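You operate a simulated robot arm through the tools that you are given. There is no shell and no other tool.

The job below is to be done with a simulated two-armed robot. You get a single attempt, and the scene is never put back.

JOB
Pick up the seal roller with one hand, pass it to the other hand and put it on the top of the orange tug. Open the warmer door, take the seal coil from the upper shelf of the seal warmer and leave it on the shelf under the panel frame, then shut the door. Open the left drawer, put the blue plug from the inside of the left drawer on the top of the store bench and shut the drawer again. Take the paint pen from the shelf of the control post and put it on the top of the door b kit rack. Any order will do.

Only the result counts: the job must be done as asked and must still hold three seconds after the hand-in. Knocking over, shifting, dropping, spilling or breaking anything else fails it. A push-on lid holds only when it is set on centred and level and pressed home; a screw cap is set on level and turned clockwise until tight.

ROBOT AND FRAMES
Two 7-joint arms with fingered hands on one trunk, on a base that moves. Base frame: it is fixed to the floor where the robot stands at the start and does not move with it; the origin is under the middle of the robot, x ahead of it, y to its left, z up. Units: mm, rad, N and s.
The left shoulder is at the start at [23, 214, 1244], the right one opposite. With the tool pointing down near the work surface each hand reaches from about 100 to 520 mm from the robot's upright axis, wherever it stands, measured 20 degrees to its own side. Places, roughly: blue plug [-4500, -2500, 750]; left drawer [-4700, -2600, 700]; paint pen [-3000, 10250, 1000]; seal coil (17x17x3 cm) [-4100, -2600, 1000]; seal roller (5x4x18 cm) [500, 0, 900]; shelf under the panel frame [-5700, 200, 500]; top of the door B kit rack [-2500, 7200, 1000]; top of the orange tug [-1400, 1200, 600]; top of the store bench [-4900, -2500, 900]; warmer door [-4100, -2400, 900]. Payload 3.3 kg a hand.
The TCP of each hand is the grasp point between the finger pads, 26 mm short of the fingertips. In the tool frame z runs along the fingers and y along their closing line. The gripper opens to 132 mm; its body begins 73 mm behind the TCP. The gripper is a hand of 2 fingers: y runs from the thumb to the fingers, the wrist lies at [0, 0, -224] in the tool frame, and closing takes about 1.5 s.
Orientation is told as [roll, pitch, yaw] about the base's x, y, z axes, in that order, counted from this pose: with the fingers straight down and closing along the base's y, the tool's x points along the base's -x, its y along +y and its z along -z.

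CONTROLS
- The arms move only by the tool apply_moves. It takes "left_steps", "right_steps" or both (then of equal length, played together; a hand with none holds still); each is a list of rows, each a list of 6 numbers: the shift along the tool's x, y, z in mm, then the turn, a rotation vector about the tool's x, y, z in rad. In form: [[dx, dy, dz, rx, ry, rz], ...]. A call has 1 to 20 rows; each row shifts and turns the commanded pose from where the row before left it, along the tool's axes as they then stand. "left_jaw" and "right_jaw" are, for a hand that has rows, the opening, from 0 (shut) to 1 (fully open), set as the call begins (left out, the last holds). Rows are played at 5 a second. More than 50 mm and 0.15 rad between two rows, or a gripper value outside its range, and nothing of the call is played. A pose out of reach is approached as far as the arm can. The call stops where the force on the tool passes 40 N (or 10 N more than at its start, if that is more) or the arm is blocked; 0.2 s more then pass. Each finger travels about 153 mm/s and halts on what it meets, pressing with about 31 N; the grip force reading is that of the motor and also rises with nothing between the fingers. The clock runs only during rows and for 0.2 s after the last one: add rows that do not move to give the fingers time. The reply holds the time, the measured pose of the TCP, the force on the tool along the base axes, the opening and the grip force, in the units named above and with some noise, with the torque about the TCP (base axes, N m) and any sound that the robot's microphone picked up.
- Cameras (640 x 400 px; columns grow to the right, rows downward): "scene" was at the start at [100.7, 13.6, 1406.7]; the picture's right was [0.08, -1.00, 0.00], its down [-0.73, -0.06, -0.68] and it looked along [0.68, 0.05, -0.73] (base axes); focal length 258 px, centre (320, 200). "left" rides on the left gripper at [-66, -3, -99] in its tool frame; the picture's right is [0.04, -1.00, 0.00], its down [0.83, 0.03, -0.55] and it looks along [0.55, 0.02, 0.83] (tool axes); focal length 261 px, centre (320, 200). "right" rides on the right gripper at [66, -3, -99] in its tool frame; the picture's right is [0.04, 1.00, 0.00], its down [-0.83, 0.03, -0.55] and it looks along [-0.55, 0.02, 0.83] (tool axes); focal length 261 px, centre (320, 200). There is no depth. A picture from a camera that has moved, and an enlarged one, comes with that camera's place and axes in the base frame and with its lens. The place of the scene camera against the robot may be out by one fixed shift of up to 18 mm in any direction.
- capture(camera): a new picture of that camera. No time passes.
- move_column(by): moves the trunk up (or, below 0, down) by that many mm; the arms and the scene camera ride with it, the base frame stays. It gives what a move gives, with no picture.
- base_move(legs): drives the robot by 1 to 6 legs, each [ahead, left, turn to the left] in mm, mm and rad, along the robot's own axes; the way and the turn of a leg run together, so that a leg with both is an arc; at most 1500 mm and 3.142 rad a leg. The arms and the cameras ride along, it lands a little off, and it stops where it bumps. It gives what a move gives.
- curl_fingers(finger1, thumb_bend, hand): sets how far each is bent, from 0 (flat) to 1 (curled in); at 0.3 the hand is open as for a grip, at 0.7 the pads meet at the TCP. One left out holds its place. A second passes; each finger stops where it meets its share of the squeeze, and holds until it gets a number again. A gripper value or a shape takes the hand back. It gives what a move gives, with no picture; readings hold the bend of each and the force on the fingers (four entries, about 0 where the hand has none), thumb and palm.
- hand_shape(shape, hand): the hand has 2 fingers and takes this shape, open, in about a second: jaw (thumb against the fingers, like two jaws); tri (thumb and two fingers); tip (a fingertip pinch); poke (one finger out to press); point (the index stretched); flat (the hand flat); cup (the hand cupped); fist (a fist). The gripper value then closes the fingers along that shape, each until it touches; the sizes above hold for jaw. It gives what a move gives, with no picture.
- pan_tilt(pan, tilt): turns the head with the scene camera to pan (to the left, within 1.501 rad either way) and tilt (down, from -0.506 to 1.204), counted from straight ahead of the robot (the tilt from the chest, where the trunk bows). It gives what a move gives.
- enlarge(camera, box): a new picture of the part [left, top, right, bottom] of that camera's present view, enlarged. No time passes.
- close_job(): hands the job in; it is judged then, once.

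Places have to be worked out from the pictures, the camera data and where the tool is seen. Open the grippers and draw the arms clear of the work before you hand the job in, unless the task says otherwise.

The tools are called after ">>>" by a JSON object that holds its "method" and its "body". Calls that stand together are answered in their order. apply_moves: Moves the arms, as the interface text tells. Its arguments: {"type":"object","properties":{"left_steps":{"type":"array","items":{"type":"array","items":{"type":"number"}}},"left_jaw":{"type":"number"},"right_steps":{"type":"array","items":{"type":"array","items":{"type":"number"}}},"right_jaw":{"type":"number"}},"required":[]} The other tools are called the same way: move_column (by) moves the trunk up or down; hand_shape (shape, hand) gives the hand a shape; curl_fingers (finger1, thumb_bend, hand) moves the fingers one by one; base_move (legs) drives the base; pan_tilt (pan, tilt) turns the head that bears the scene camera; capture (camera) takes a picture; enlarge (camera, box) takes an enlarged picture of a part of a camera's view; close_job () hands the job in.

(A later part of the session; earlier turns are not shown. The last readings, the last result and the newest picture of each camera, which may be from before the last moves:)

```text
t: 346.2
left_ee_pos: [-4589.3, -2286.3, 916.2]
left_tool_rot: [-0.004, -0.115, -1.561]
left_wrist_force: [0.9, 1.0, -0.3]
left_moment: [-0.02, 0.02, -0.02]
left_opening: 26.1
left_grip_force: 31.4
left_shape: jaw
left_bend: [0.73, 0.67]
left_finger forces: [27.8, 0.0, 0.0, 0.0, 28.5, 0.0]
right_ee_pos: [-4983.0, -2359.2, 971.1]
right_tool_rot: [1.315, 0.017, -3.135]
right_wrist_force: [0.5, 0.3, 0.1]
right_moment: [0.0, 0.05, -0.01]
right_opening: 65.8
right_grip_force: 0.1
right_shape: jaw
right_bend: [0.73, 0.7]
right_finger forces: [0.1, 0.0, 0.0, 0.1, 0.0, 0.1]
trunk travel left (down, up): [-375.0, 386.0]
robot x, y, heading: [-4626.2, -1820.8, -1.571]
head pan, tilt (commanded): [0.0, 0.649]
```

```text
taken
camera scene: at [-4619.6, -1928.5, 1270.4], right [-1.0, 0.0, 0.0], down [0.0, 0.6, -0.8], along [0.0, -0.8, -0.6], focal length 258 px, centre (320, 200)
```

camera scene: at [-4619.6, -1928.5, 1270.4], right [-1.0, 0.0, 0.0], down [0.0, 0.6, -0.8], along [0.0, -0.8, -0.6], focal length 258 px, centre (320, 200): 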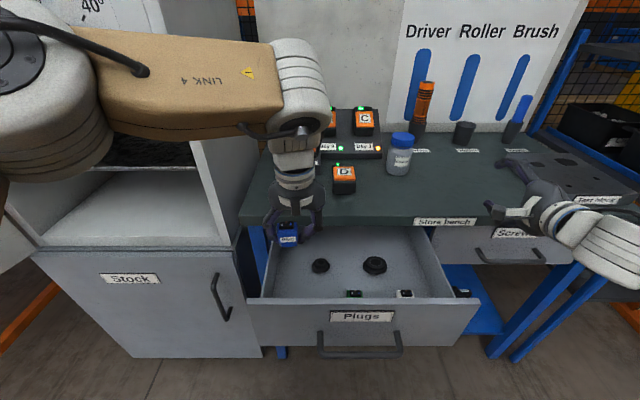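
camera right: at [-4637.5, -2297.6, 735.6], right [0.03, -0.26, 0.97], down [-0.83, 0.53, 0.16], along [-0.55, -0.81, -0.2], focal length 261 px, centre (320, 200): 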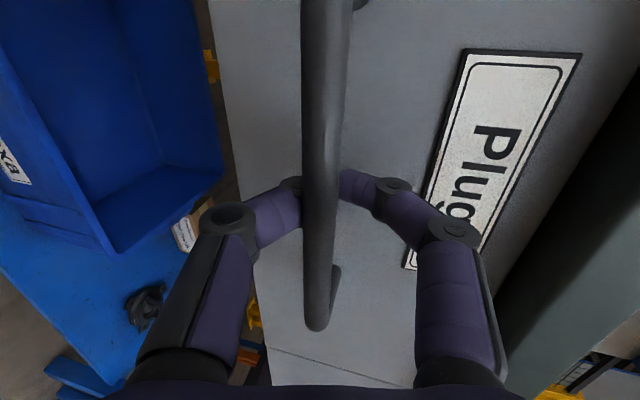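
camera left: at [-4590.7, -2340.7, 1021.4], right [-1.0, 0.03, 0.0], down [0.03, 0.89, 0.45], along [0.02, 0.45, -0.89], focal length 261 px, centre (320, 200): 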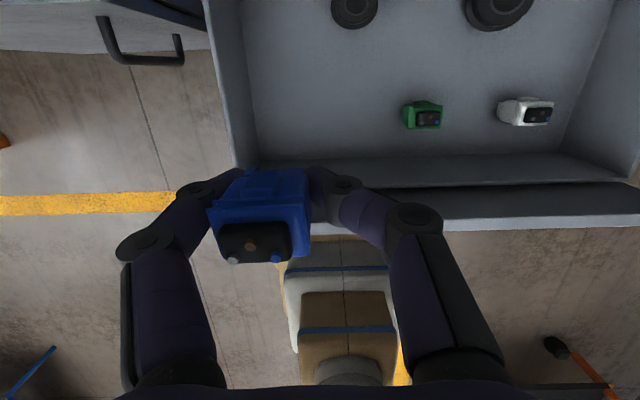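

The blue plug is out of the drawer. Next I shut the drawer with the right fist: I pull the left hand back and up, back the base off 300 mm, then place the right fist in front of the drawer panel above its handle.

>>> {"method": "apply_moves", "body": {"left_steps": [[18, 0, -20, 0, 0, 0], [18, 0, -20, 0, 0, 0], [18, 0, -20, 0, 0, 0], [18, 0, -15, 0, 0, 0], [0, 0, 0, 0, 0, 0]]}}

>>> {"method": "base_move", "body": {"legs": [[-300, 0, 0]]}}

>>> {"method": "apply_moves", "body": {"right_steps": [[47, 0, 0, 0, 0, 0], [47, 0, 0, 0, 0, 0], [47, 0, 0, 0, 0, 0], [47, 0, 0, 0, 0, 0], [47, 0, 0, 0, 0, 0], [45, 0, 0, 0, 0, 0], [0, -25, 6, 0, 0, 0], [0, -25, 6, 0, 0, 0], [0, -25, 6, 0, 0, 0], [0, -25, 6, 0, 0, 0], [0, 0, 0, 0, 0, 0]], "right_jaw": 0.0}}

>>> {"method": "capture", "body": {"camera": "scene"}}

>>> {"method": "capture", "body": {"camera": "right"}}

```text
t: 347.4
left_ee_pos: [-4588.5, -2202.8, 984.4]
left_tool_rot: [-0.003, -0.116, -1.562]
left_wrist_force: [1.5, 0.1, -0.7]
left_moment: [-0.01, 0.0, 0.01]
left_opening: 25.8
left_grip_force: 31.1
left_shape: jaw
left_bend: [0.73, 0.67]
left_finger forces: [27.9, 0.1, 0.1, 0.0, 28.6, 0.1]
right_ee_pos: [-4983.4, -2361.0, 971.8]
right_tool_rot: [1.313, 0.016, -3.136]
right_wrist_force: [0.4, -0.3, -0.4]
right_moment: [-0.01, -0.01, -0.01]
right_opening: 65.9
right_grip_force: 0.0
right_shape: jaw
right_bend: [0.73, 0.7]
right_finger forces: [0.1, 0.1, 0.0, 0.0, 0.1, 0.0]
trunk travel left (down, up): [-375.0, 386.0]
robot x, y, heading: [-4628.2, -1817.2, -1.572]
head pan, tilt (commanded): [0.0, 0.649]
```

```text
t: 349.5
left_ee_pos: [-4589.6, -1898.1, 982.8]
left_tool_rot: [-0.004, -0.115, -1.564]
left_wrist_force: [-0.2, 0.2, -0.2]
left_moment: [-0.05, -0.01, -0.05]
left_opening: 25.8
left_grip_force: 31.4
left_shape: jaw
left_bend: [0.73, 0.67]
left_finger forces: [27.8, 0.0, 0.0, 0.0, 28.6, 0.0]
right_ee_pos: [-4984.7, -2056.3, 971.5]
right_tool_rot: [1.313, 0.015, -3.136]
right_wrist_force: [0.1, 0.3, -0.6]
right_moment: [0.05, -0.01, 0.0]
right_opening: 65.8
right_grip_force: 0.1
right_shape: jaw
right_bend: [0.73, 0.7]
right_finger forces: [0.1, 0.0, 0.0, 0.0, 0.1, 0.1]
trunk travel left (down, up): [-375.0, 386.0]
robot x, y, heading: [-4625.2, -1514.8, -1.571]
head pan, tilt (commanded): [0.0, 0.649]
```

```text
t: 351.9
left_ee_pos: [-4588.8, -1900.0, 983.4]
left_tool_rot: [-0.004, -0.117, -1.563]
left_wrist_force: [0.5, -0.3, -0.7]
left_moment: [0.01, -0.01, -0.01]
left_opening: 25.8
left_grip_force: 30.9
left_shape: jaw
left_bend: [0.73, 0.67]
left_finger forces: [28.0, 0.1, 0.0, 0.0, 28.8, 0.0]
right_ee_pos: [-4702.3, -2050.2, 874.6]
right_tool_rot: [1.315, 0.017, -3.136]
right_wrist_force: [0.3, -0.4, -0.2]
right_moment: [0.02, 0.0, 0.02]
right_opening: 0.0
right_grip_force: 31.2
right_shape: jaw
right_bend: [0.63, 0.7]
right_finger forces: [0.0, 0.1, 0.0, 0.0, 0.0, 0.0]
trunk travel left (down, up): [-375.0, 386.0]
robot x, y, heading: [-4624.7, -1515.2, -1.572]
head pan, tilt (commanded): [0.0, 0.649]
```

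```text
taken
camera scene: at [-4619.5, -1624.1, 1270.5], right [-1.0, 0.0, 0.0], down [0.0, 0.6, -0.8], along [0.0, -0.8, -0.6], focal length 258 px, centre (320, 200)
```

scene: 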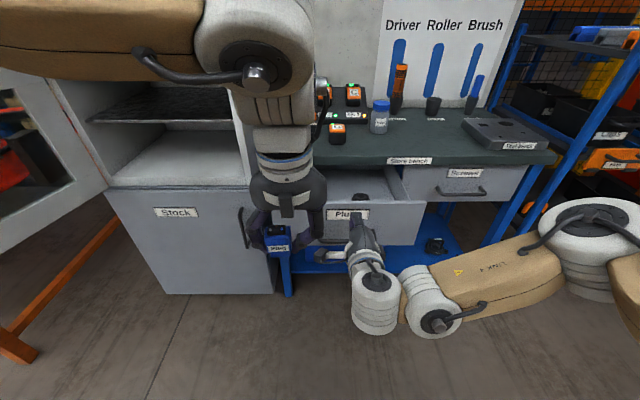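

```text
taken
camera right: at [-4635.3, -1952.0, 898.5], right [0.03, -0.25, 0.97], down [-0.84, 0.52, 0.16], along [-0.54, -0.81, -0.2], focal length 261 px, centre (320, 200)
```

right: 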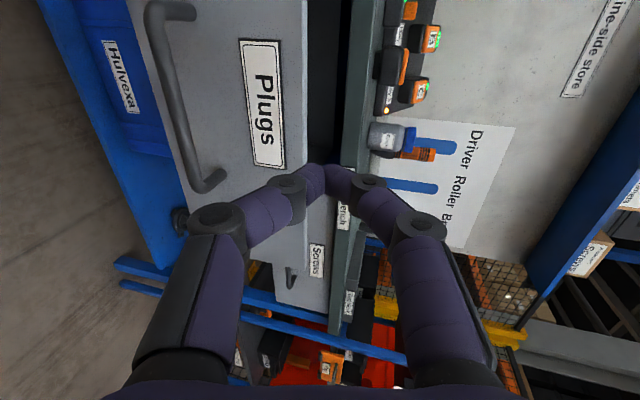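

The fist is lined up with the panel's middle but too high. I lower the column 85 mm and drive forward to push the drawer shut.

>>> {"method": "move_column", "body": {"by": -85}}

>>> {"method": "base_move", "body": {"legs": [[150, 0, 0]]}}

>>> {"method": "capture", "body": {"camera": "right"}}

>>> {"method": "capture", "body": {"camera": "scene"}}

```text
t: 353.1
left_ee_pos: [-4589.8, -1899.0, 898.1]
left_tool_rot: [-0.003, -0.116, -1.566]
left_wrist_force: [0.7, 0.0, -0.8]
left_moment: [0.0, -0.01, -0.01]
left_opening: 25.7
left_grip_force: 30.7
left_shape: jaw
left_bend: [0.73, 0.67]
left_finger forces: [28.1, 0.0, 0.1, 0.0, 28.7, 0.0]
right_ee_pos: [-4702.0, -2052.1, 788.5]
right_tool_rot: [1.315, 0.017, -3.137]
right_wrist_force: [0.2, 0.6, 0.0]
right_moment: [-0.01, -0.07, 0.04]
right_opening: 0.1
right_grip_force: 30.7
right_shape: jaw
right_bend: [0.63, 0.7]
right_finger forces: [0.0, 0.0, 0.0, 0.0, 0.0, 0.0]
trunk travel left (down, up): [-290.0, 471.0]
robot x, y, heading: [-4627.0, -1516.5, -1.566]
head pan, tilt (commanded): [0.0, 0.649]
```

```text
t: 354.5
left_ee_pos: [-4589.2, -2051.7, 897.1]
left_tool_rot: [-0.003, -0.114, -1.566]
left_wrist_force: [0.2, -0.1, -0.8]
left_moment: [0.0, 0.01, -0.06]
left_opening: 25.8
left_grip_force: 30.7
left_shape: jaw
left_bend: [0.73, 0.67]
left_finger forces: [28.0, 0.0, 0.1, 0.1, 28.8, 0.0]
right_ee_pos: [-4704.3, -2203.4, 788.5]
right_tool_rot: [1.314, 0.015, -3.136]
right_wrist_force: [-0.2, -0.3, -0.3]
right_moment: [0.0, 0.03, -0.03]
right_opening: 0.0
right_grip_force: 31.1
right_shape: jaw
right_bend: [0.64, 0.7]
right_finger forces: [0.0, 0.0, 0.1, 0.0, 0.0, 0.0]
trunk travel left (down, up): [-290.0, 471.0]
robot x, y, heading: [-4621.6, -1662.9, -1.572]
head pan, tilt (commanded): [0.0, 0.649]
```

```text
taken
camera right: at [-4636.8, -2104.3, 811.9], right [0.03, -0.25, 0.97], down [-0.84, 0.52, 0.16], along [-0.55, -0.81, -0.2], focal length 261 px, centre (320, 200)
```

right: 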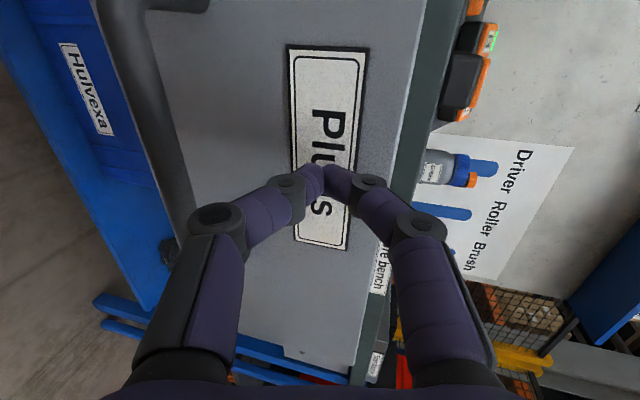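

```text
taken
camera scene: at [-4620.0, -1791.7, 1184.3], right [-1.0, 0.0, 0.0], down [0.0, 0.61, -0.8], along [0.0, -0.8, -0.61], focal length 258 px, centre (320, 200)
```

scene: 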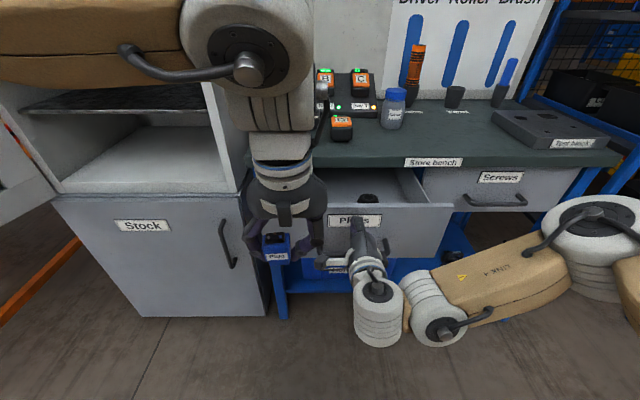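

The fist is at the panel. I keep driving forward to push the drawer in.

>>> {"method": "base_move", "body": {"legs": [[120, 0, 0]]}}

>>> {"method": "base_move", "body": {"legs": [[70, 0, 0]]}}

>>> {"method": "capture", "body": {"camera": "scene"}}

>>> {"method": "capture", "body": {"camera": "right"}}

```text
t: 355.7
left_ee_pos: [-4591.1, -2174.3, 898.0]
left_tool_rot: [-0.004, -0.115, -1.566]
left_wrist_force: [0.0, 0.3, 0.0]
left_moment: [0.02, 0.04, 0.0]
left_opening: 25.8
left_grip_force: 30.5
left_shape: jaw
left_bend: [0.73, 0.67]
left_finger forces: [28.1, 0.0, 0.1, 0.0, 28.6, 0.0]
right_ee_pos: [-4704.6, -2326.3, 788.7]
right_tool_rot: [1.314, 0.016, -3.139]
right_wrist_force: [-0.7, -0.1, -0.4]
right_moment: [0.04, 0.03, 0.04]
right_opening: 0.0
right_grip_force: 30.8
right_shape: jaw
right_bend: [0.64, 0.7]
right_finger forces: [0.0, 0.0, 0.0, 0.1, 0.1, 0.0]
trunk travel left (down, up): [-290.0, 471.0]
robot x, y, heading: [-4627.0, -1790.2, -1.576]
head pan, tilt (commanded): [0.0, 0.649]
```

```text
t: 356.8
left_ee_pos: [-4591.7, -2245.7, 897.8]
left_tool_rot: [-0.003, -0.113, -1.565]
left_wrist_force: [0.6, -0.5, 0.5]
left_moment: [-0.02, -0.01, -0.01]
left_opening: 26.1
left_grip_force: 31.1
left_shape: jaw
left_bend: [0.73, 0.67]
left_finger forces: [28.0, 0.1, 0.1, 0.1, 28.6, 0.0]
right_ee_pos: [-4704.5, -2397.6, 788.9]
right_tool_rot: [1.314, 0.015, -3.137]
right_wrist_force: [1.1, -0.4, -0.7]
right_moment: [-0.04, 0.0, -0.02]
right_opening: 0.0
right_grip_force: 31.1
right_shape: jaw
right_bend: [0.64, 0.7]
right_finger forces: [0.0, 0.1, 0.0, 0.1, 0.1, 0.0]
trunk travel left (down, up): [-290.0, 471.0]
robot x, y, heading: [-4628.8, -1862.5, -1.574]
head pan, tilt (commanded): [0.0, 0.649]
```

```text
taken
camera scene: at [-4620.6, -1986.2, 1184.3], right [-1.0, 0.0, 0.0], down [0.0, 0.61, -0.8], along [0.0, -0.8, -0.61], focal length 258 px, centre (320, 200)
```

scene: 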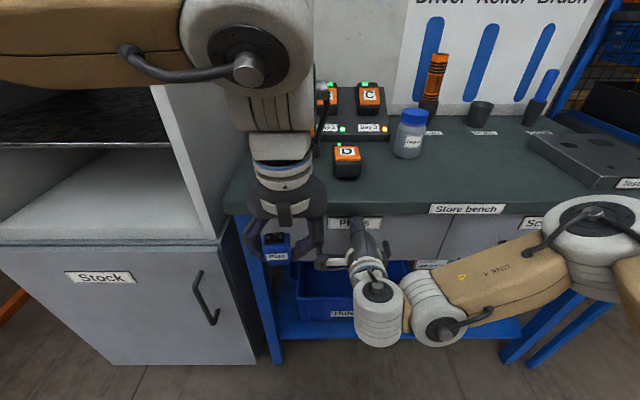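

```text
taken
camera right: at [-4637.5, -2298.9, 811.8], right [0.03, -0.25, 0.97], down [-0.84, 0.52, 0.16], along [-0.55, -0.81, -0.2], focal length 261 px, centre (320, 200)
```

right: 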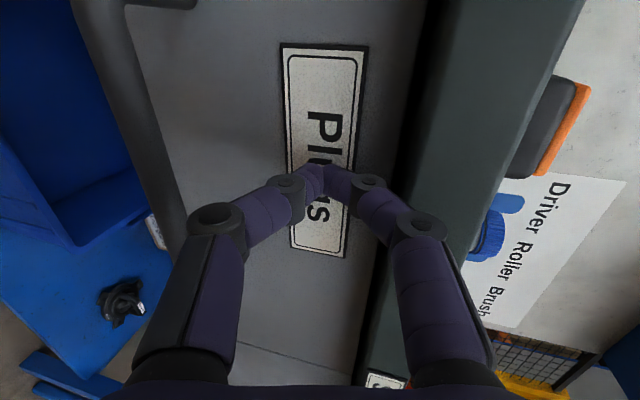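

The drawer is nearly shut. I push the last bit in small steps until it meets resistance.

>>> {"method": "base_move", "body": {"legs": [[15, 0, 0]]}}

>>> {"method": "base_move", "body": {"legs": [[12, 0, 0]]}}

>>> {"method": "enlarge", "body": {"camera": "scene", "box": [220, 180, 560, 330]}}

```text
t: 357.6
left_ee_pos: [-4591.7, -2257.0, 897.2]
left_tool_rot: [-0.003, -0.116, -1.567]
left_wrist_force: [-0.7, -0.3, 0.0]
left_moment: [-0.01, 0.0, 0.03]
left_opening: 25.9
left_grip_force: 31.0
left_shape: jaw
left_bend: [0.73, 0.67]
left_finger forces: [28.1, 0.0, 0.0, 0.0, 28.8, 0.0]
right_ee_pos: [-4702.4, -2403.7, 786.7]
right_tool_rot: [1.304, 0.015, -3.13]
right_wrist_force: [-3.3, 12.4, 2.3]
right_moment: [0.02, 0.0, -0.06]
right_opening: 0.0
right_grip_force: 31.1
right_shape: jaw
right_bend: [0.68, 0.7]
right_finger forces: [0.0, 0.1, 0.0, 0.0, 0.0, 0.0]
trunk travel left (down, up): [-290.0, 471.0]
robot x, y, heading: [-4626.9, -1872.0, -1.576]
head pan, tilt (commanded): [0.0, 0.649]
stopped in leg 1: the force on the tool passed its limit at 63 N (the readings are from after the stop); the commanded pose is now the measured one
```

```text
t: 358.4
left_ee_pos: [-4591.4, -2260.9, 898.7]
left_tool_rot: [-0.003, -0.118, -1.568]
left_wrist_force: [0.0, 0.5, 0.4]
left_moment: [-0.01, 0.01, 0.03]
left_opening: 26.1
left_grip_force: 30.8
left_shape: jaw
left_bend: [0.73, 0.67]
left_finger forces: [28.1, 0.1, 0.0, 0.1, 28.6, 0.0]
right_ee_pos: [-4700.5, -2404.6, 783.7]
right_tool_rot: [1.297, 0.012, -3.122]
right_wrist_force: [-3.1, 14.5, 3.6]
right_moment: [0.01, 0.05, -0.11]
right_opening: 0.1
right_grip_force: 31.0
right_shape: jaw
right_bend: [0.69, 0.7]
right_finger forces: [0.0, 0.0, 0.0, 0.0, 0.1, 0.0]
trunk travel left (down, up): [-290.0, 471.0]
robot x, y, heading: [-4626.7, -1878.4, -1.575]
head pan, tilt (commanded): [0.0, 0.649]
stopped in leg 1: the force on the tool passed its limit at 54 N (the readings are from after the stop); the commanded pose is now the measured one
```

```text
1.88 times, centred on (390, 255) of scene
camera zoom: at [-4621.3, -2000.8, 1184.7], right [-1.0, 0.0, 0.0], down [0.0, 0.6, -0.8], along [0.0, -0.8, -0.6], focal length 485 px, centre (188, 96)
```

zoom: 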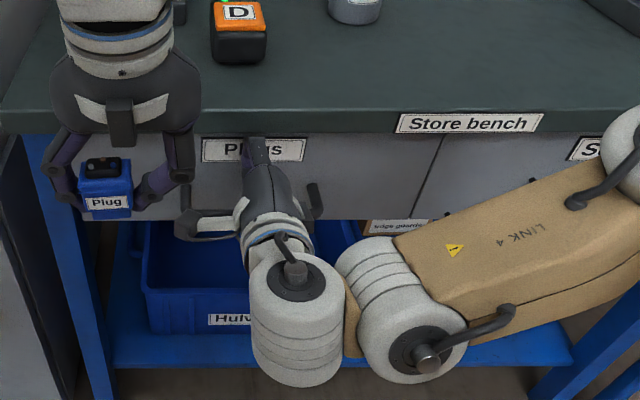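

A hard stop: the drawer seems shut. I back off and check that its face is flush with its neighbour.

>>> {"method": "base_move", "body": {"legs": [[-200, 0, 0]]}}

>>> {"method": "capture", "body": {"camera": "scene"}}

>>> {"method": "capture", "body": {"camera": "right"}}

```text
t: 360.0
left_ee_pos: [-4589.9, -2062.9, 898.7]
left_tool_rot: [-0.004, -0.116, -1.564]
left_wrist_force: [0.0, -0.3, -0.6]
left_moment: [0.0, 0.0, -0.03]
left_opening: 26.0
left_grip_force: 30.9
left_shape: jaw
left_bend: [0.73, 0.67]
left_finger forces: [28.1, 0.1, 0.0, 0.0, 28.7, 0.1]
right_ee_pos: [-4699.5, -2206.7, 782.9]
right_tool_rot: [1.297, 0.012, -3.125]
right_wrist_force: [-1.1, 0.2, 0.1]
right_moment: [0.0, 0.0, -0.01]
right_opening: 0.2
right_grip_force: 30.5
right_shape: jaw
right_bend: [0.66, 0.7]
right_finger forces: [0.1, 0.0, 0.0, 0.0, 0.1, 0.1]
trunk travel left (down, up): [-290.0, 471.0]
robot x, y, heading: [-4624.3, -1677.9, -1.573]
head pan, tilt (commanded): [0.0, 0.649]
```

```text
taken
camera scene: at [-4620.1, -1802.3, 1184.5], right [-1.0, 0.0, 0.0], down [0.0, 0.6, -0.8], along [0.0, -0.8, -0.6], focal length 258 px, centre (320, 200)
```

scene: 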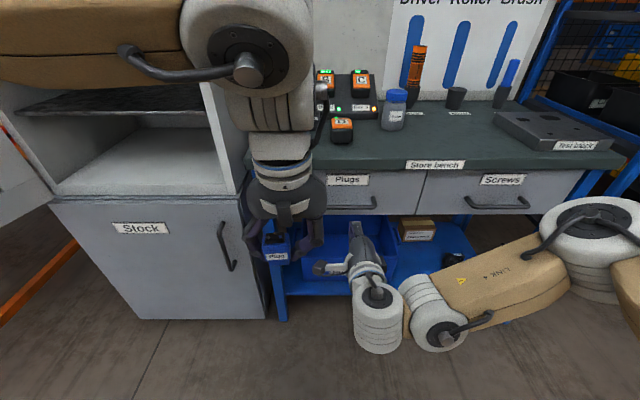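

```text
taken
camera right: at [-4634.0, -2106.8, 807.9], right [0.03, -0.27, 0.96], down [-0.84, 0.51, 0.17], along [-0.53, -0.82, -0.21], focal length 261 px, centre (320, 200)
```

right: 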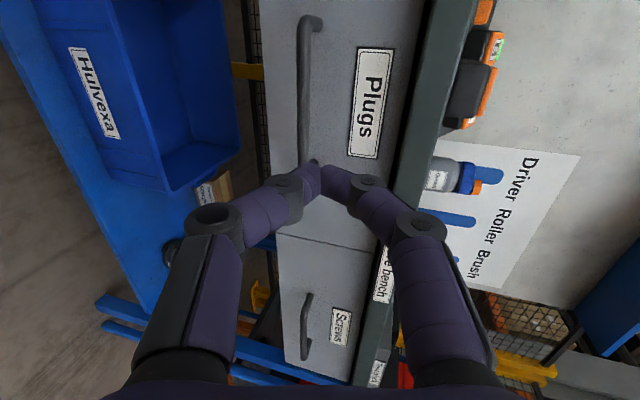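

The drawer is flush with its neighbour. Now I raise the column fully so the right fist is high above the bench, and bring the left hand with the plug forward.

>>> {"method": "move_column", "body": {"by": 235}}

>>> {"method": "apply_moves", "body": {"left_steps": [[-25, 0, 0, 0, 0, 0], [-25, 0, 0, 0, 0, 0], [-25, 0, 0, 0, 0, 0], [-25, 0, 0, 0, 0, 0], [0, 0, 0, 0, 0, 0]]}}

>>> {"method": "base_move", "body": {"legs": [[265, 0, 0]]}}

>>> {"method": "capture", "body": {"camera": "scene"}}

>>> {"method": "capture", "body": {"camera": "left"}}

```text
t: 362.4
left_ee_pos: [-4589.1, -2062.9, 1132.4]
left_tool_rot: [-0.004, -0.116, -1.566]
left_wrist_force: [-0.6, 0.2, -1.0]
left_moment: [-0.04, 0.03, -0.02]
left_opening: 25.6
left_grip_force: 31.2
left_shape: jaw
left_bend: [0.73, 0.67]
left_finger forces: [28.0, 0.0, 0.0, 0.0, 28.7, 0.0]
right_ee_pos: [-4698.9, -2206.9, 1017.6]
right_tool_rot: [1.298, 0.012, -3.122]
right_wrist_force: [-0.6, -0.5, 0.6]
right_moment: [0.06, -0.02, 0.02]
right_opening: 0.0
right_grip_force: 31.2
right_shape: jaw
right_bend: [0.66, 0.7]
right_finger forces: [0.1, 0.1, 0.0, 0.0, 0.0, 0.0]
trunk travel left (down, up): [-525.0, 236.0]
robot x, y, heading: [-4626.7, -1674.1, -1.574]
head pan, tilt (commanded): [0.0, 0.649]
```

```text
t: 363.8
left_ee_pos: [-4549.5, -2187.0, 1167.0]
left_tool_rot: [-0.09, -0.114, -1.451]
left_wrist_force: [-1.7, 0.0, -0.1]
left_moment: [-0.02, 0.02, 0.03]
left_opening: 25.6
left_grip_force: 30.9
left_shape: jaw
left_bend: [0.73, 0.67]
left_finger forces: [28.2, 0.0, 0.1, 0.0, 28.9, 0.0]
right_ee_pos: [-4698.6, -2206.5, 1017.8]
right_tool_rot: [1.297, 0.011, -3.121]
right_wrist_force: [-0.9, 0.4, -0.4]
right_moment: [-0.01, -0.02, -0.01]
right_opening: 0.0
right_grip_force: 30.8
right_shape: jaw
right_bend: [0.66, 0.7]
right_finger forces: [0.1, 0.1, 0.0, 0.0, 0.1, 0.0]
trunk travel left (down, up): [-525.0, 236.0]
robot x, y, heading: [-4628.6, -1678.9, -1.572]
head pan, tilt (commanded): [0.0, 0.649]
stopped in row 5 (left hand): the arm was blocked; the commanded pose is now the measured one
```

```text
t: 365.7
left_ee_pos: [-4549.9, -2453.3, 1165.5]
left_tool_rot: [-0.088, -0.112, -1.451]
left_wrist_force: [0.6, 0.7, 0.0]
left_moment: [0.01, -0.01, -0.01]
left_opening: 25.8
left_grip_force: 30.8
left_shape: jaw
left_bend: [0.73, 0.67]
left_finger forces: [28.2, 0.0, 0.0, 0.0, 28.8, 0.1]
right_ee_pos: [-4699.6, -2473.4, 1017.5]
right_tool_rot: [1.295, 0.012, -3.123]
right_wrist_force: [-0.6, -0.1, 0.3]
right_moment: [0.0, -0.01, 0.02]
right_opening: 0.2
right_grip_force: 30.7
right_shape: jaw
right_bend: [0.66, 0.7]
right_finger forces: [0.1, 0.0, 0.0, 0.1, 0.1, 0.0]
trunk travel left (down, up): [-525.0, 236.0]
robot x, y, heading: [-4628.3, -1941.5, -1.576]
head pan, tilt (commanded): [0.0, 0.649]
```

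```text
taken
camera scene: at [-4620.5, -2038.8, 1421.1], right [-1.0, 0.0, 0.0], down [0.0, 0.61, -0.8], along [0.0, -0.8, -0.61], focal length 258 px, centre (320, 200)
```

scene: 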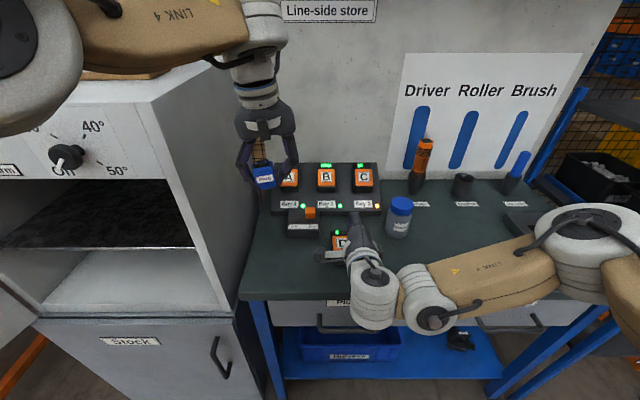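

```text
taken
camera left: at [-4536.9, -2506.5, 1270.8], right [-0.99, -0.07, 0.08], down [-0.02, 0.89, 0.45], along [-0.11, 0.45, -0.89], focal length 261 px, centre (320, 200)
```

left: 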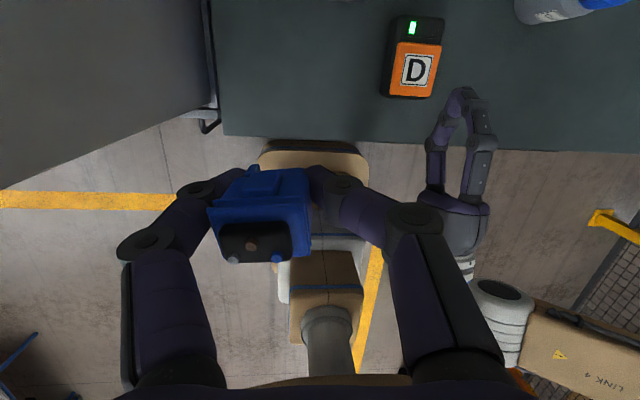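

The left arm drifted a bit at its upper limit but holds the plug above the bench. I move the right fist further right, then lower the left hand and square it up on the way down.

>>> {"method": "apply_moves", "body": {"right_steps": [[-38, 0, 0, 0, 0, 0], [-38, 0, 0, 0, 0, 0], [-38, 0, 0, 0, 0, 0], [-36, 0, 0, 0, 0, 0], [0, 0, 0, 0, 0, 0], [0, 0, 0, 0, 0, 0], [0, 0, 0, 0, 0, 0]], "left_steps": [[0, 0, 0, 0, 0, 0], [0, 0, 0, 0, 0, 0], [0, 0, 25, 0, 0, 0], [0, 0, 25, 0, 0, 0], [0, 0, 25, -0.044, 0, 0.06], [0, 0, 25, -0.044, 0, 0.06], [0, 0, 0, 0, 0, 0]]}}

>>> {"method": "capture", "body": {"camera": "left"}}

>>> {"method": "capture", "body": {"camera": "scene"}}

```text
t: 367.3
left_ee_pos: [-4548.9, -2468.1, 1070.8]
left_tool_rot: [-0.001, -0.121, -1.551]
left_wrist_force: [-0.2, -0.7, -0.2]
left_moment: [0.01, 0.04, -0.03]
left_opening: 25.6
left_grip_force: 31.2
left_shape: jaw
left_bend: [0.73, 0.67]
left_finger forces: [28.4, 0.0, 0.0, 0.0, 28.9, 0.0]
right_ee_pos: [-4850.0, -2477.3, 1016.4]
right_tool_rot: [1.296, 0.012, -3.121]
right_wrist_force: [-0.5, -0.4, -1.5]
right_moment: [-0.01, -0.02, 0.01]
right_opening: 0.0
right_grip_force: 31.2
right_shape: jaw
right_bend: [0.66, 0.7]
right_finger forces: [0.0, 0.1, 0.1, 0.0, 0.1, 0.0]
trunk travel left (down, up): [-525.0, 236.0]
robot x, y, heading: [-4626.2, -1943.8, -1.574]
head pan, tilt (commanded): [0.0, 0.649]
```

```text
taken
camera left: at [-4550.5, -2522.3, 1176.4], right [-1.0, 0.02, 0.0], down [0.02, 0.89, 0.45], along [0.01, 0.45, -0.89], focal length 261 px, centre (320, 200)
```

left: 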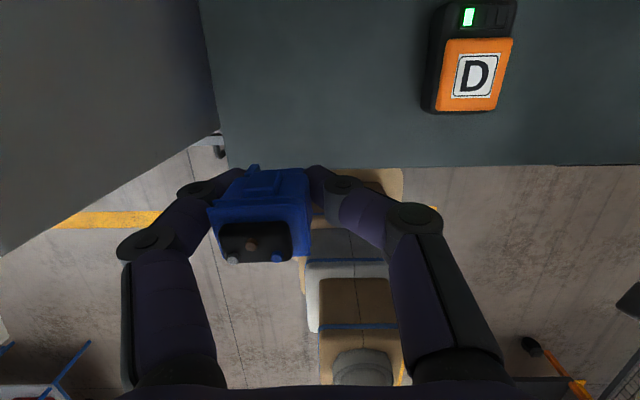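

```text
taken
camera scene: at [-4620.4, -2037.1, 1421.2], right [-1.0, 0.0, 0.0], down [0.0, 0.6, -0.8], along [0.0, -0.8, -0.6], focal length 258 px, centre (320, 200)
```

scene: 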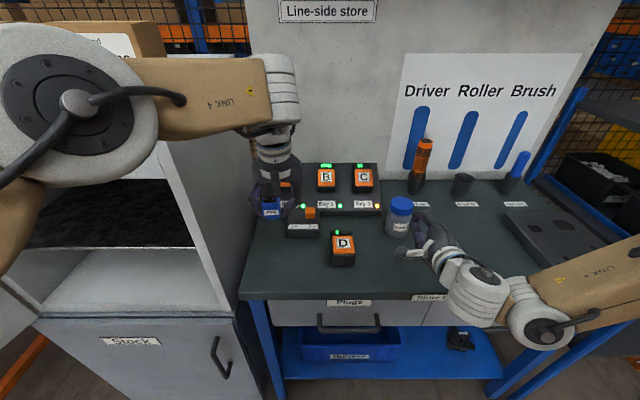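

The spot below is clear (bench left edge x ≈ -4439, front edge y ≈ -2405). I lower the plug straight down to just above the bench top.

>>> {"method": "apply_moves", "body": {"left_steps": [[3, -3, 24.8, 0, 0, 0], [3, -3, 24.8, 0, 0, 0], [3, -3, 24.8, 0, 0, 0], [3, -3, 24.8, 0, 0, 0], [3, 0, 24.8, 0, 0, 0], [3, 0, 24.8, 0, 0, 0], [1.5, 0, 12.4, 0, 0, 0], [0, 0, 0, 0, 0, 0]]}}

>>> {"method": "capture", "body": {"camera": "left"}}

>>> {"method": "enlarge", "body": {"camera": "scene", "box": [230, 150, 400, 310]}}

```text
t: 369.1
left_ee_pos: [-4552.9, -2470.4, 907.3]
left_tool_rot: [0.011, -0.126, -1.543]
left_wrist_force: [-0.4, 0.1, -0.1]
left_moment: [0.0, 0.0, 0.02]
left_opening: 25.7
left_grip_force: 31.2
left_shape: jaw
left_bend: [0.73, 0.67]
left_finger forces: [28.4, 0.0, 0.0, 0.0, 28.8, 0.0]
right_ee_pos: [-4850.3, -2477.2, 1016.5]
right_tool_rot: [1.298, 0.012, -3.122]
right_wrist_force: [0.6, 0.3, -0.9]
right_moment: [0.02, 0.01, -0.01]
right_opening: 0.2
right_grip_force: 31.3
right_shape: jaw
right_bend: [0.66, 0.7]
right_finger forces: [0.0, 0.1, 0.1, 0.1, 0.1, 0.0]
trunk travel left (down, up): [-525.0, 236.0]
robot x, y, heading: [-4628.4, -1942.0, -1.573]
head pan, tilt (commanded): [0.0, 0.649]
```

```text
taken
camera left: at [-4554.0, -2524.5, 1012.3], right [-1.0, 0.01, -0.02], down [0.0, 0.9, 0.45], along [0.02, 0.45, -0.89], focal length 261 px, centre (320, 200)
```

left: 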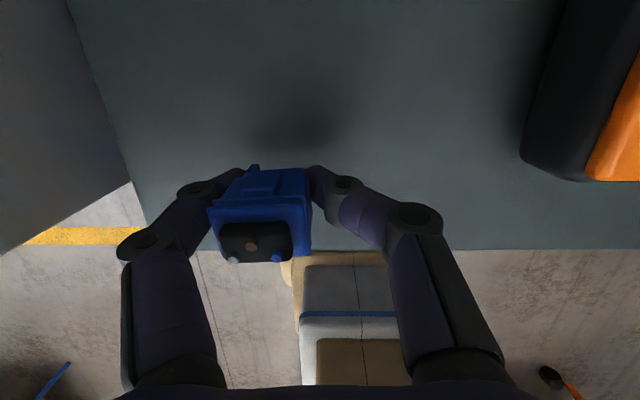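

```text
2.50 times, centred on (315, 230) of scene
camera zoom: at [-4620.5, -2037.4, 1421.2], right [-1.0, 0.0, 0.0], down [0.0, 0.6, -0.8], along [0.0, -0.8, -0.6], focal length 644 px, centre (332, 125)
```

zoom: 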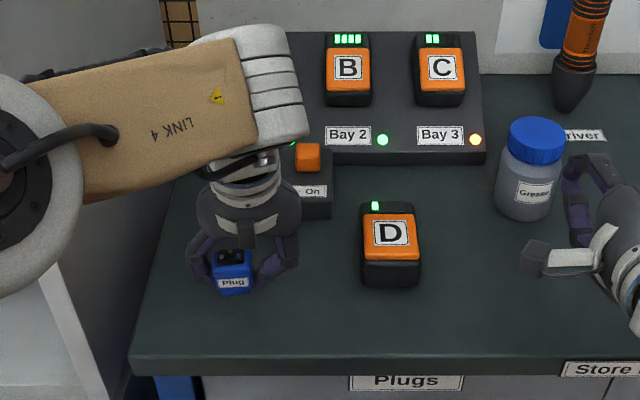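

The plug hovers over a free area of the bench. I lower in small steps until contact.

>>> {"method": "apply_moves", "body": {"left_steps": [[0.6, 0, 5, 0, 0, 0], [0.6, 0, 5, 0, 0, 0], [0, 0, 0, 0, 0, 0]]}}

>>> {"method": "apply_moves", "body": {"left_steps": [[0.4, 0, 3, 0, 0, 0], [0.4, 0, 3, 0, 0, 0], [0, 0, 0, 0, 0, 0]]}}

>>> {"method": "capture", "body": {"camera": "left"}}

```text
t: 370.1
left_ee_pos: [-4538.3, -2474.9, 896.0]
left_tool_rot: [0.012, -0.124, -1.517]
left_wrist_force: [-0.8, -0.1, -0.3]
left_moment: [0.0, -0.02, 0.0]
left_opening: 25.6
left_grip_force: 31.3
left_shape: jaw
left_bend: [0.73, 0.67]
left_finger forces: [28.6, 0.1, 0.0, 0.0, 29.0, 0.1]
right_ee_pos: [-4849.5, -2477.2, 1016.5]
right_tool_rot: [1.297, 0.012, -3.123]
right_wrist_force: [0.3, -0.5, 0.0]
right_moment: [-0.02, -0.01, 0.01]
right_opening: 0.0
right_grip_force: 30.8
right_shape: jaw
right_bend: [0.66, 0.7]
right_finger forces: [0.0, 0.1, 0.0, 0.1, 0.0, 0.0]
trunk travel left (down, up): [-525.0, 236.0]
robot x, y, heading: [-4627.6, -1949.1, -1.571]
head pan, tilt (commanded): [0.0, 0.649]
stopped in row 3 (left hand): the arm was blocked; the commanded pose is now the measured one
```

```text
t: 370.9
left_ee_pos: [-4536.1, -2475.8, 891.5]
left_tool_rot: [0.011, -0.125, -1.511]
left_wrist_force: [0.3, -0.6, -0.5]
left_moment: [-0.01, 0.0, 0.01]
left_opening: 25.7
left_grip_force: 31.3
left_shape: jaw
left_bend: [0.73, 0.67]
left_finger forces: [28.6, 0.0, 0.0, 0.0, 28.9, 0.0]
right_ee_pos: [-4850.5, -2476.7, 1015.5]
right_tool_rot: [1.297, 0.012, -3.122]
right_wrist_force: [-0.2, -0.5, -1.0]
right_moment: [0.01, -0.01, 0.0]
right_opening: 0.2
right_grip_force: 31.0
right_shape: jaw
right_bend: [0.66, 0.7]
right_finger forces: [0.1, 0.1, 0.0, 0.0, 0.0, 0.0]
trunk travel left (down, up): [-525.0, 236.0]
robot x, y, heading: [-4625.3, -1943.3, -1.571]
head pan, tilt (commanded): [0.0, 0.649]
```

```text
taken
camera left: at [-4536.1, -2529.7, 996.7], right [-1.0, -0.02, -0.02], down [-0.02, 0.9, 0.44], along [0.01, 0.44, -0.9], focal length 261 px, centre (320, 200)
```

left: 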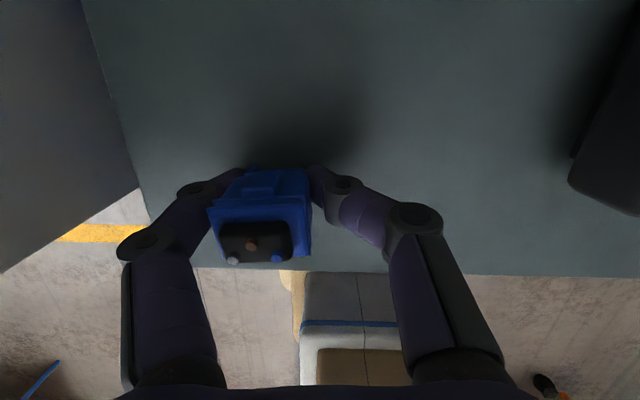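

The arm drifts near its limits, so I use the column for the final millimetres.

>>> {"method": "move_column", "body": {"by": -4}}

>>> {"method": "move_column", "body": {"by": -3}}

>>> {"method": "enlarge", "body": {"camera": "scene", "box": [230, 180, 340, 290]}}

```text
t: 371.4
left_ee_pos: [-4532.1, -2478.7, 887.7]
left_tool_rot: [0.01, -0.13, -1.506]
left_wrist_force: [-0.4, -0.5, -0.3]
left_moment: [0.03, 0.04, 0.01]
left_opening: 25.6
left_grip_force: 30.9
left_shape: jaw
left_bend: [0.73, 0.67]
left_finger forces: [28.5, 0.0, 0.0, 0.1, 28.9, 0.0]
right_ee_pos: [-4847.6, -2475.7, 1010.3]
right_tool_rot: [1.293, 0.004, -3.117]
right_wrist_force: [0.0, 0.5, 0.7]
right_moment: [0.0, 0.01, 0.03]
right_opening: 0.0
right_grip_force: 30.4
right_shape: jaw
right_bend: [0.66, 0.7]
right_finger forces: [0.1, 0.0, 0.0, 0.0, 0.0, 0.0]
trunk travel left (down, up): [-521.0, 240.0]
robot x, y, heading: [-4626.8, -1941.0, -1.573]
head pan, tilt (commanded): [0.0, 0.649]
```

```text
t: 372.0
left_ee_pos: [-4537.1, -2474.9, 884.9]
left_tool_rot: [0.014, -0.129, -1.517]
left_wrist_force: [8.0, -7.9, 28.3]
left_moment: [-0.07, -1.42, -0.36]
left_opening: 27.5
left_grip_force: 31.0
left_shape: jaw
left_bend: [0.74, 0.67]
left_finger forces: [51.8, 0.1, 0.0, 0.0, 25.7, 0.0]
right_ee_pos: [-4848.0, -2474.7, 1006.7]
right_tool_rot: [1.293, 0.005, -3.115]
right_wrist_force: [0.1, 0.2, 0.0]
right_moment: [0.02, 0.03, 0.01]
right_opening: 0.2
right_grip_force: 31.8
right_shape: jaw
right_bend: [0.66, 0.7]
right_finger forces: [0.0, 0.1, 0.0, 0.0, 0.0, 0.0]
trunk travel left (down, up): [-518.0, 243.0]
robot x, y, heading: [-4630.1, -1940.7, -1.576]
head pan, tilt (commanded): [0.0, 0.649]
```

```text
3.64 times, centred on (285, 235) of scene
camera zoom: at [-4620.2, -2036.4, 1414.5], right [-1.0, 0.0, 0.0], down [0.0, 0.6, -0.8], along [0.0, -0.8, -0.6], focal length 938 px, centre (447, 73)
```

zoom: 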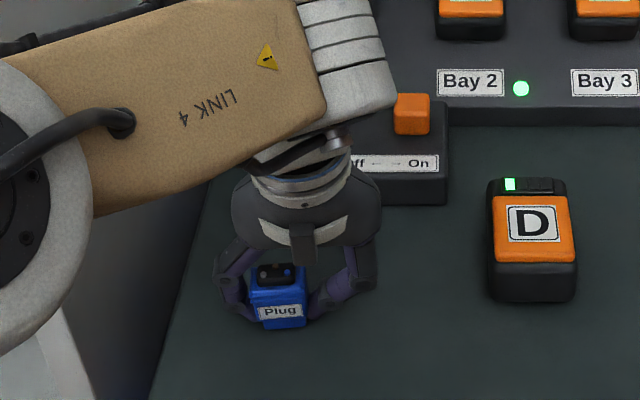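

Contact with the bench. I ease up 2 mm and open the left hand.

>>> {"method": "move_column", "body": {"by": 2}}

>>> {"method": "apply_moves", "body": {"left_steps": [[0, 0, 0, 0, 0, 0], [0, 0, 0, 0, 0, 0], [0, 0, 0, 0, 0, 0], [0, 0, 0, 0, 0, 0]], "left_jaw": 0.7}}

>>> {"method": "capture", "body": {"camera": "left"}}

>>> {"method": "enlarge", "body": {"camera": "scene", "box": [230, 180, 340, 290]}}

```text
t: 372.5
left_ee_pos: [-4540.6, -2472.4, 885.6]
left_tool_rot: [0.008, -0.122, -1.52]
left_wrist_force: [1.6, 1.2, 5.3]
left_moment: [0.05, -0.29, 0.06]
left_opening: 26.9
left_grip_force: 31.0
left_shape: jaw
left_bend: [0.74, 0.66]
left_finger forces: [33.9, 0.0, 0.1, 0.0, 28.8, 0.0]
right_ee_pos: [-4848.6, -2475.0, 1008.2]
right_tool_rot: [1.292, 0.008, -3.117]
right_wrist_force: [-0.5, 0.1, 0.6]
right_moment: [0.0, -0.02, -0.03]
right_opening: 0.1
right_grip_force: 31.1
right_shape: jaw
right_bend: [0.66, 0.7]
right_finger forces: [0.0, 0.1, 0.0, 0.1, 0.0, 0.0]
trunk travel left (down, up): [-520.0, 241.0]
robot x, y, heading: [-4626.2, -1943.7, -1.574]
head pan, tilt (commanded): [0.0, 0.649]
```

```text
t: 373.5
left_ee_pos: [-4538.8, -2473.8, 886.9]
left_tool_rot: [0.01, -0.128, -1.519]
left_wrist_force: [4.0, 1.4, 17.3]
left_moment: [0.03, 0.72, -0.1]
left_opening: 91.3
left_grip_force: 0.1
left_shape: jaw
left_bend: [0.68, 0.52]
left_finger forces: [1.0, 0.1, 0.0, 0.1, 16.5, 0.1]
right_ee_pos: [-4847.3, -2472.9, 1009.2]
right_tool_rot: [1.294, 0.007, -3.119]
right_wrist_force: [0.2, -0.7, -0.6]
right_moment: [0.01, 0.0, 0.01]
right_opening: 0.0
right_grip_force: 31.4
right_shape: jaw
right_bend: [0.66, 0.7]
right_finger forces: [0.1, 0.0, 0.1, 0.0, 0.0, 0.0]
trunk travel left (down, up): [-520.0, 241.0]
robot x, y, heading: [-4628.7, -1942.7, -1.566]
head pan, tilt (commanded): [0.0, 0.649]
```

```text
taken
camera left: at [-4539.6, -2526.9, 992.5], right [-1.0, -0.01, -0.01], down [-0.02, 0.9, 0.44], along [0.01, 0.44, -0.9], focal length 261 px, centre (320, 200)
```

left: 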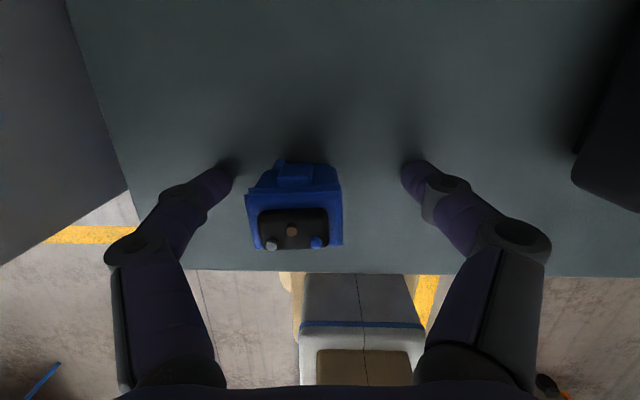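

```text
3.64 times, centred on (285, 235) of scene
camera zoom: at [-4620.0, -2035.8, 1416.4], right [-1.0, 0.0, 0.0], down [0.0, 0.6, -0.8], along [0.0, -0.8, -0.6], focal length 938 px, centre (447, 73)
```

zoom: 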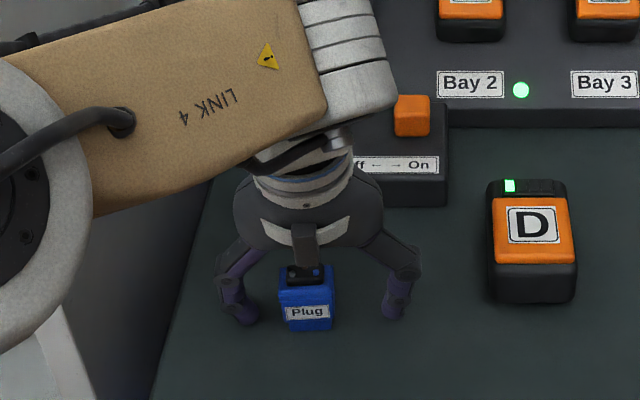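

The plug stands upright on the bench. I raise straight up with the column and back away.

>>> {"method": "move_column", "body": {"by": 110}}

>>> {"method": "base_move", "body": {"legs": [[-250, 0, 0]]}}

>>> {"method": "capture", "body": {"camera": "scene"}}

>>> {"method": "enlarge", "body": {"camera": "scene", "box": [250, 120, 520, 300]}}

```text
t: 374.9
left_ee_pos: [-4540.6, -2472.5, 997.7]
left_tool_rot: [0.008, -0.13, -1.521]
left_wrist_force: [0.7, -1.0, -0.1]
left_moment: [0.03, 0.0, 0.03]
left_opening: 91.9
left_grip_force: 0.0
left_shape: jaw
left_bend: [0.68, 0.56]
left_finger forces: [0.0, 0.0, 0.0, 0.0, 0.0, 0.1]
right_ee_pos: [-4848.8, -2476.4, 1117.6]
right_tool_rot: [1.293, 0.008, -3.116]
right_wrist_force: [-0.4, -0.6, 0.4]
right_moment: [0.04, 0.0, -0.03]
right_opening: 0.2
right_grip_force: 30.9
right_shape: jaw
right_bend: [0.66, 0.7]
right_finger forces: [0.0, 0.1, 0.0, 0.0, 0.0, 0.1]
trunk travel left (down, up): [-630.0, 131.0]
robot x, y, heading: [-4631.6, -1946.3, -1.572]
head pan, tilt (commanded): [0.0, 0.649]
```

```text
t: 376.8
left_ee_pos: [-4542.5, -2217.3, 998.8]
left_tool_rot: [0.007, -0.131, -1.525]
left_wrist_force: [1.4, 0.6, -0.1]
left_moment: [-0.05, 0.01, 0.03]
left_opening: 92.1
left_grip_force: 0.2
left_shape: jaw
left_bend: [0.68, 0.56]
left_finger forces: [0.0, 0.1, 0.0, 0.0, 0.0, 0.1]
right_ee_pos: [-4851.2, -2217.1, 1119.3]
right_tool_rot: [1.293, 0.007, -3.122]
right_wrist_force: [1.2, -0.2, -0.4]
right_moment: [0.03, 0.01, -0.03]
right_opening: 0.0
right_grip_force: 30.5
right_shape: jaw
right_bend: [0.66, 0.7]
right_finger forces: [0.0, 0.0, 0.0, 0.0, 0.1, 0.0]
trunk travel left (down, up): [-630.0, 131.0]
robot x, y, heading: [-4624.9, -1683.4, -1.576]
head pan, tilt (commanded): [0.0, 0.649]
```

```text
taken
camera scene: at [-4620.0, -1776.4, 1526.4], right [-1.0, 0.01, 0.0], down [0.0, 0.6, -0.8], along [-0.01, -0.8, -0.6], focal length 258 px, centre (320, 200)
```

scene: 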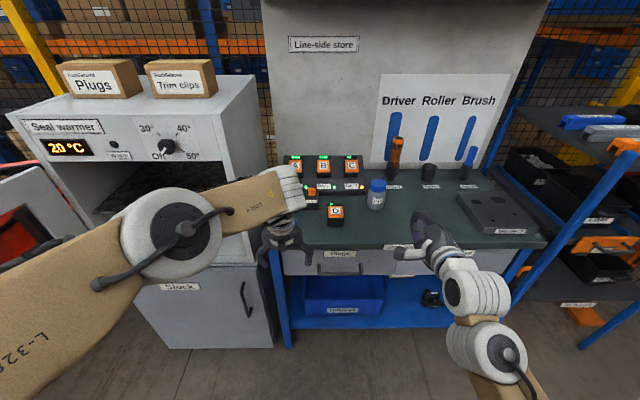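

```text
2.22 times, centred on (385, 210) of scene
camera zoom: at [-4620.0, -1776.4, 1526.4], right [-1.0, 0.01, 0.0], down [0.0, 0.6, -0.8], along [-0.01, -0.8, -0.6], focal length 573 px, centre (176, 178)
```

zoom: 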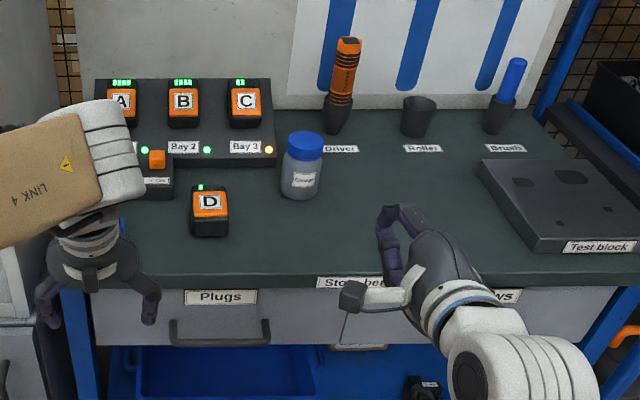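

The plug and drawer are done. Now the warmer door: I close the left hand, lower the column to its normal height, and drive around to the outer side of the open door.

>>> {"method": "apply_moves", "body": {"left_steps": [[20, 0, 0, 0, 0.06, 0], [20, 0, 0, 0, 0.06, 0], [20, 0, 0, 0, 0, 0], [0, 0, 0, 0, 0, 0], [0, 0, 0, 0, 0, 0], [0, 0, 0, 0, 0, 0]], "left_jaw": 0.0}}

>>> {"method": "base_move", "body": {"legs": [[-480, 0, 0]]}}

>>> {"method": "move_column", "body": {"by": -105}}

>>> {"method": "pan_tilt", "body": {"pan": 0.5, "tilt": 0.5}}

>>> {"method": "capture", "body": {"camera": "scene"}}

>>> {"method": "pan_tilt", "body": {"pan": 0.0, "tilt": 0.4}}

>>> {"method": "enlarge", "body": {"camera": "scene", "box": [250, 180, 480, 340]}}

```text
t: 378.1
left_ee_pos: [-4545.5, -2155.1, 995.5]
left_tool_rot: [0.007, -0.008, -1.527]
left_wrist_force: [0.4, -0.5, 0.4]
left_moment: [0.02, 0.01, 0.01]
left_opening: 0.0
left_grip_force: 31.4
left_shape: jaw
left_bend: [0.62, 0.7]
left_finger forces: [0.1, 0.0, 0.0, 0.1, 0.0, 0.0]
right_ee_pos: [-4850.7, -2218.6, 1118.5]
right_tool_rot: [1.292, 0.009, -3.123]
right_wrist_force: [-1.3, 0.5, -0.1]
right_moment: [-0.01, 0.01, 0.01]
right_opening: 0.1
right_grip_force: 31.0
right_shape: jaw
right_bend: [0.66, 0.7]
right_finger forces: [0.0, 0.1, 0.0, 0.0, 0.0, 0.1]
trunk travel left (down, up): [-630.0, 131.0]
robot x, y, heading: [-4623.1, -1688.4, -1.578]
head pan, tilt (commanded): [0.0, 0.649]
```

```text
t: 381.1
left_ee_pos: [-4542.9, -1661.4, 993.8]
left_tool_rot: [0.007, -0.011, -1.527]
left_wrist_force: [-0.4, 0.3, 0.0]
left_moment: [0.0, -0.01, -0.01]
left_opening: 0.0
left_grip_force: 30.8
left_shape: jaw
left_bend: [0.62, 0.7]
left_finger forces: [0.0, 0.0, 0.1, 0.1, 0.1, 0.0]
right_ee_pos: [-4847.5, -1723.3, 1118.6]
right_tool_rot: [1.292, 0.007, -3.124]
right_wrist_force: [0.1, 0.0, -0.2]
right_moment: [0.01, -0.03, 0.03]
right_opening: 0.0
right_grip_force: 30.4
right_shape: jaw
right_bend: [0.66, 0.7]
right_finger forces: [0.0, 0.0, 0.1, 0.0, 0.1, 0.0]
trunk travel left (down, up): [-630.0, 131.0]
robot x, y, heading: [-4623.2, -1194.7, -1.581]
head pan, tilt (commanded): [0.0, 0.649]
```

```text
t: 382.4
left_ee_pos: [-4542.0, -1661.8, 890.1]
left_tool_rot: [0.007, -0.01, -1.527]
left_wrist_force: [0.7, -0.3, 0.1]
left_moment: [-0.03, 0.02, -0.03]
left_opening: 0.0
left_grip_force: 31.2
left_shape: jaw
left_bend: [0.62, 0.7]
left_finger forces: [0.1, 0.0, 0.0, 0.1, 0.1, 0.1]
right_ee_pos: [-4848.6, -1723.3, 1013.5]
right_tool_rot: [1.294, 0.007, -3.124]
right_wrist_force: [0.4, 0.3, 0.7]
right_moment: [0.03, -0.02, 0.02]
right_opening: 0.0
right_grip_force: 30.9
right_shape: jaw
right_bend: [0.66, 0.7]
right_finger forces: [0.0, 0.1, 0.1, 0.1, 0.0, 0.0]
trunk travel left (down, up): [-525.0, 236.0]
robot x, y, heading: [-4625.2, -1197.3, -1.579]
head pan, tilt (commanded): [0.0, 0.649]
```

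```text
t: 383.4
left_ee_pos: [-4542.6, -1662.6, 888.9]
left_tool_rot: [0.007, -0.01, -1.527]
left_wrist_force: [-0.1, 0.0, -0.3]
left_moment: [0.02, 0.0, -0.01]
left_opening: 0.2
left_grip_force: 30.8
left_shape: jaw
left_bend: [0.62, 0.7]
left_finger forces: [0.0, 0.0, 0.1, 0.1, 0.0, 0.0]
right_ee_pos: [-4848.0, -1724.7, 1012.8]
right_tool_rot: [1.294, 0.008, -3.124]
right_wrist_force: [0.3, -0.4, 0.2]
right_moment: [-0.03, -0.02, 0.02]
right_opening: 0.0
right_grip_force: 30.8
right_shape: jaw
right_bend: [0.66, 0.7]
right_finger forces: [0.0, 0.0, 0.0, 0.0, 0.0, 0.0]
trunk travel left (down, up): [-525.0, 236.0]
robot x, y, heading: [-4624.0, -1195.5, -1.58]
head pan, tilt (commanded): [0.499, 0.499]
```

```text
taken
camera scene: at [-4573.1, -1281.4, 1434.5], right [-0.88, -0.47, 0.0], down [-0.23, 0.42, -0.88], along [0.41, -0.77, -0.48], focal length 258 px, centre (320, 200)
```

scene: 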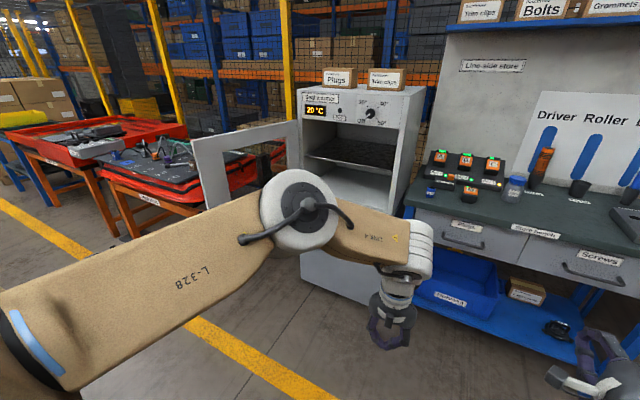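

```text
t: 384.3
left_ee_pos: [-4542.7, -1662.2, 889.8]
left_tool_rot: [0.008, -0.01, -1.527]
left_wrist_force: [1.0, -0.3, -0.5]
left_moment: [-0.01, -0.01, 0.01]
left_opening: 0.0
left_grip_force: 31.1
left_shape: jaw
left_bend: [0.62, 0.7]
left_finger forces: [0.1, 0.0, 0.0, 0.0, 0.0, 0.0]
right_ee_pos: [-4847.4, -1725.8, 1012.8]
right_tool_rot: [1.294, 0.007, -3.126]
right_wrist_force: [0.7, -0.4, -0.5]
right_moment: [-0.02, 0.02, 0.0]
right_opening: 0.0
right_grip_force: 31.3
right_shape: jaw
right_bend: [0.66, 0.7]
right_finger forces: [0.1, 0.1, 0.0, 0.0, 0.1, 0.0]
trunk travel left (down, up): [-525.0, 236.0]
robot x, y, heading: [-4625.1, -1194.9, -1.576]
head pan, tilt (commanded): [0.0, 0.4]
```

```text
2.50 times, centred on (365, 260) of scene
camera zoom: at [-4616.6, -1293.8, 1443.7], right [-1.0, 0.01, 0.0], down [0.0, 0.39, -0.92], along [-0.01, -0.92, -0.39], focal length 644 px, centre (208, 50)
```

zoom: 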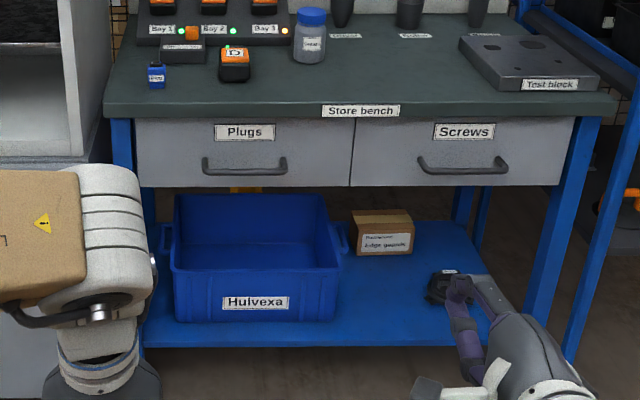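

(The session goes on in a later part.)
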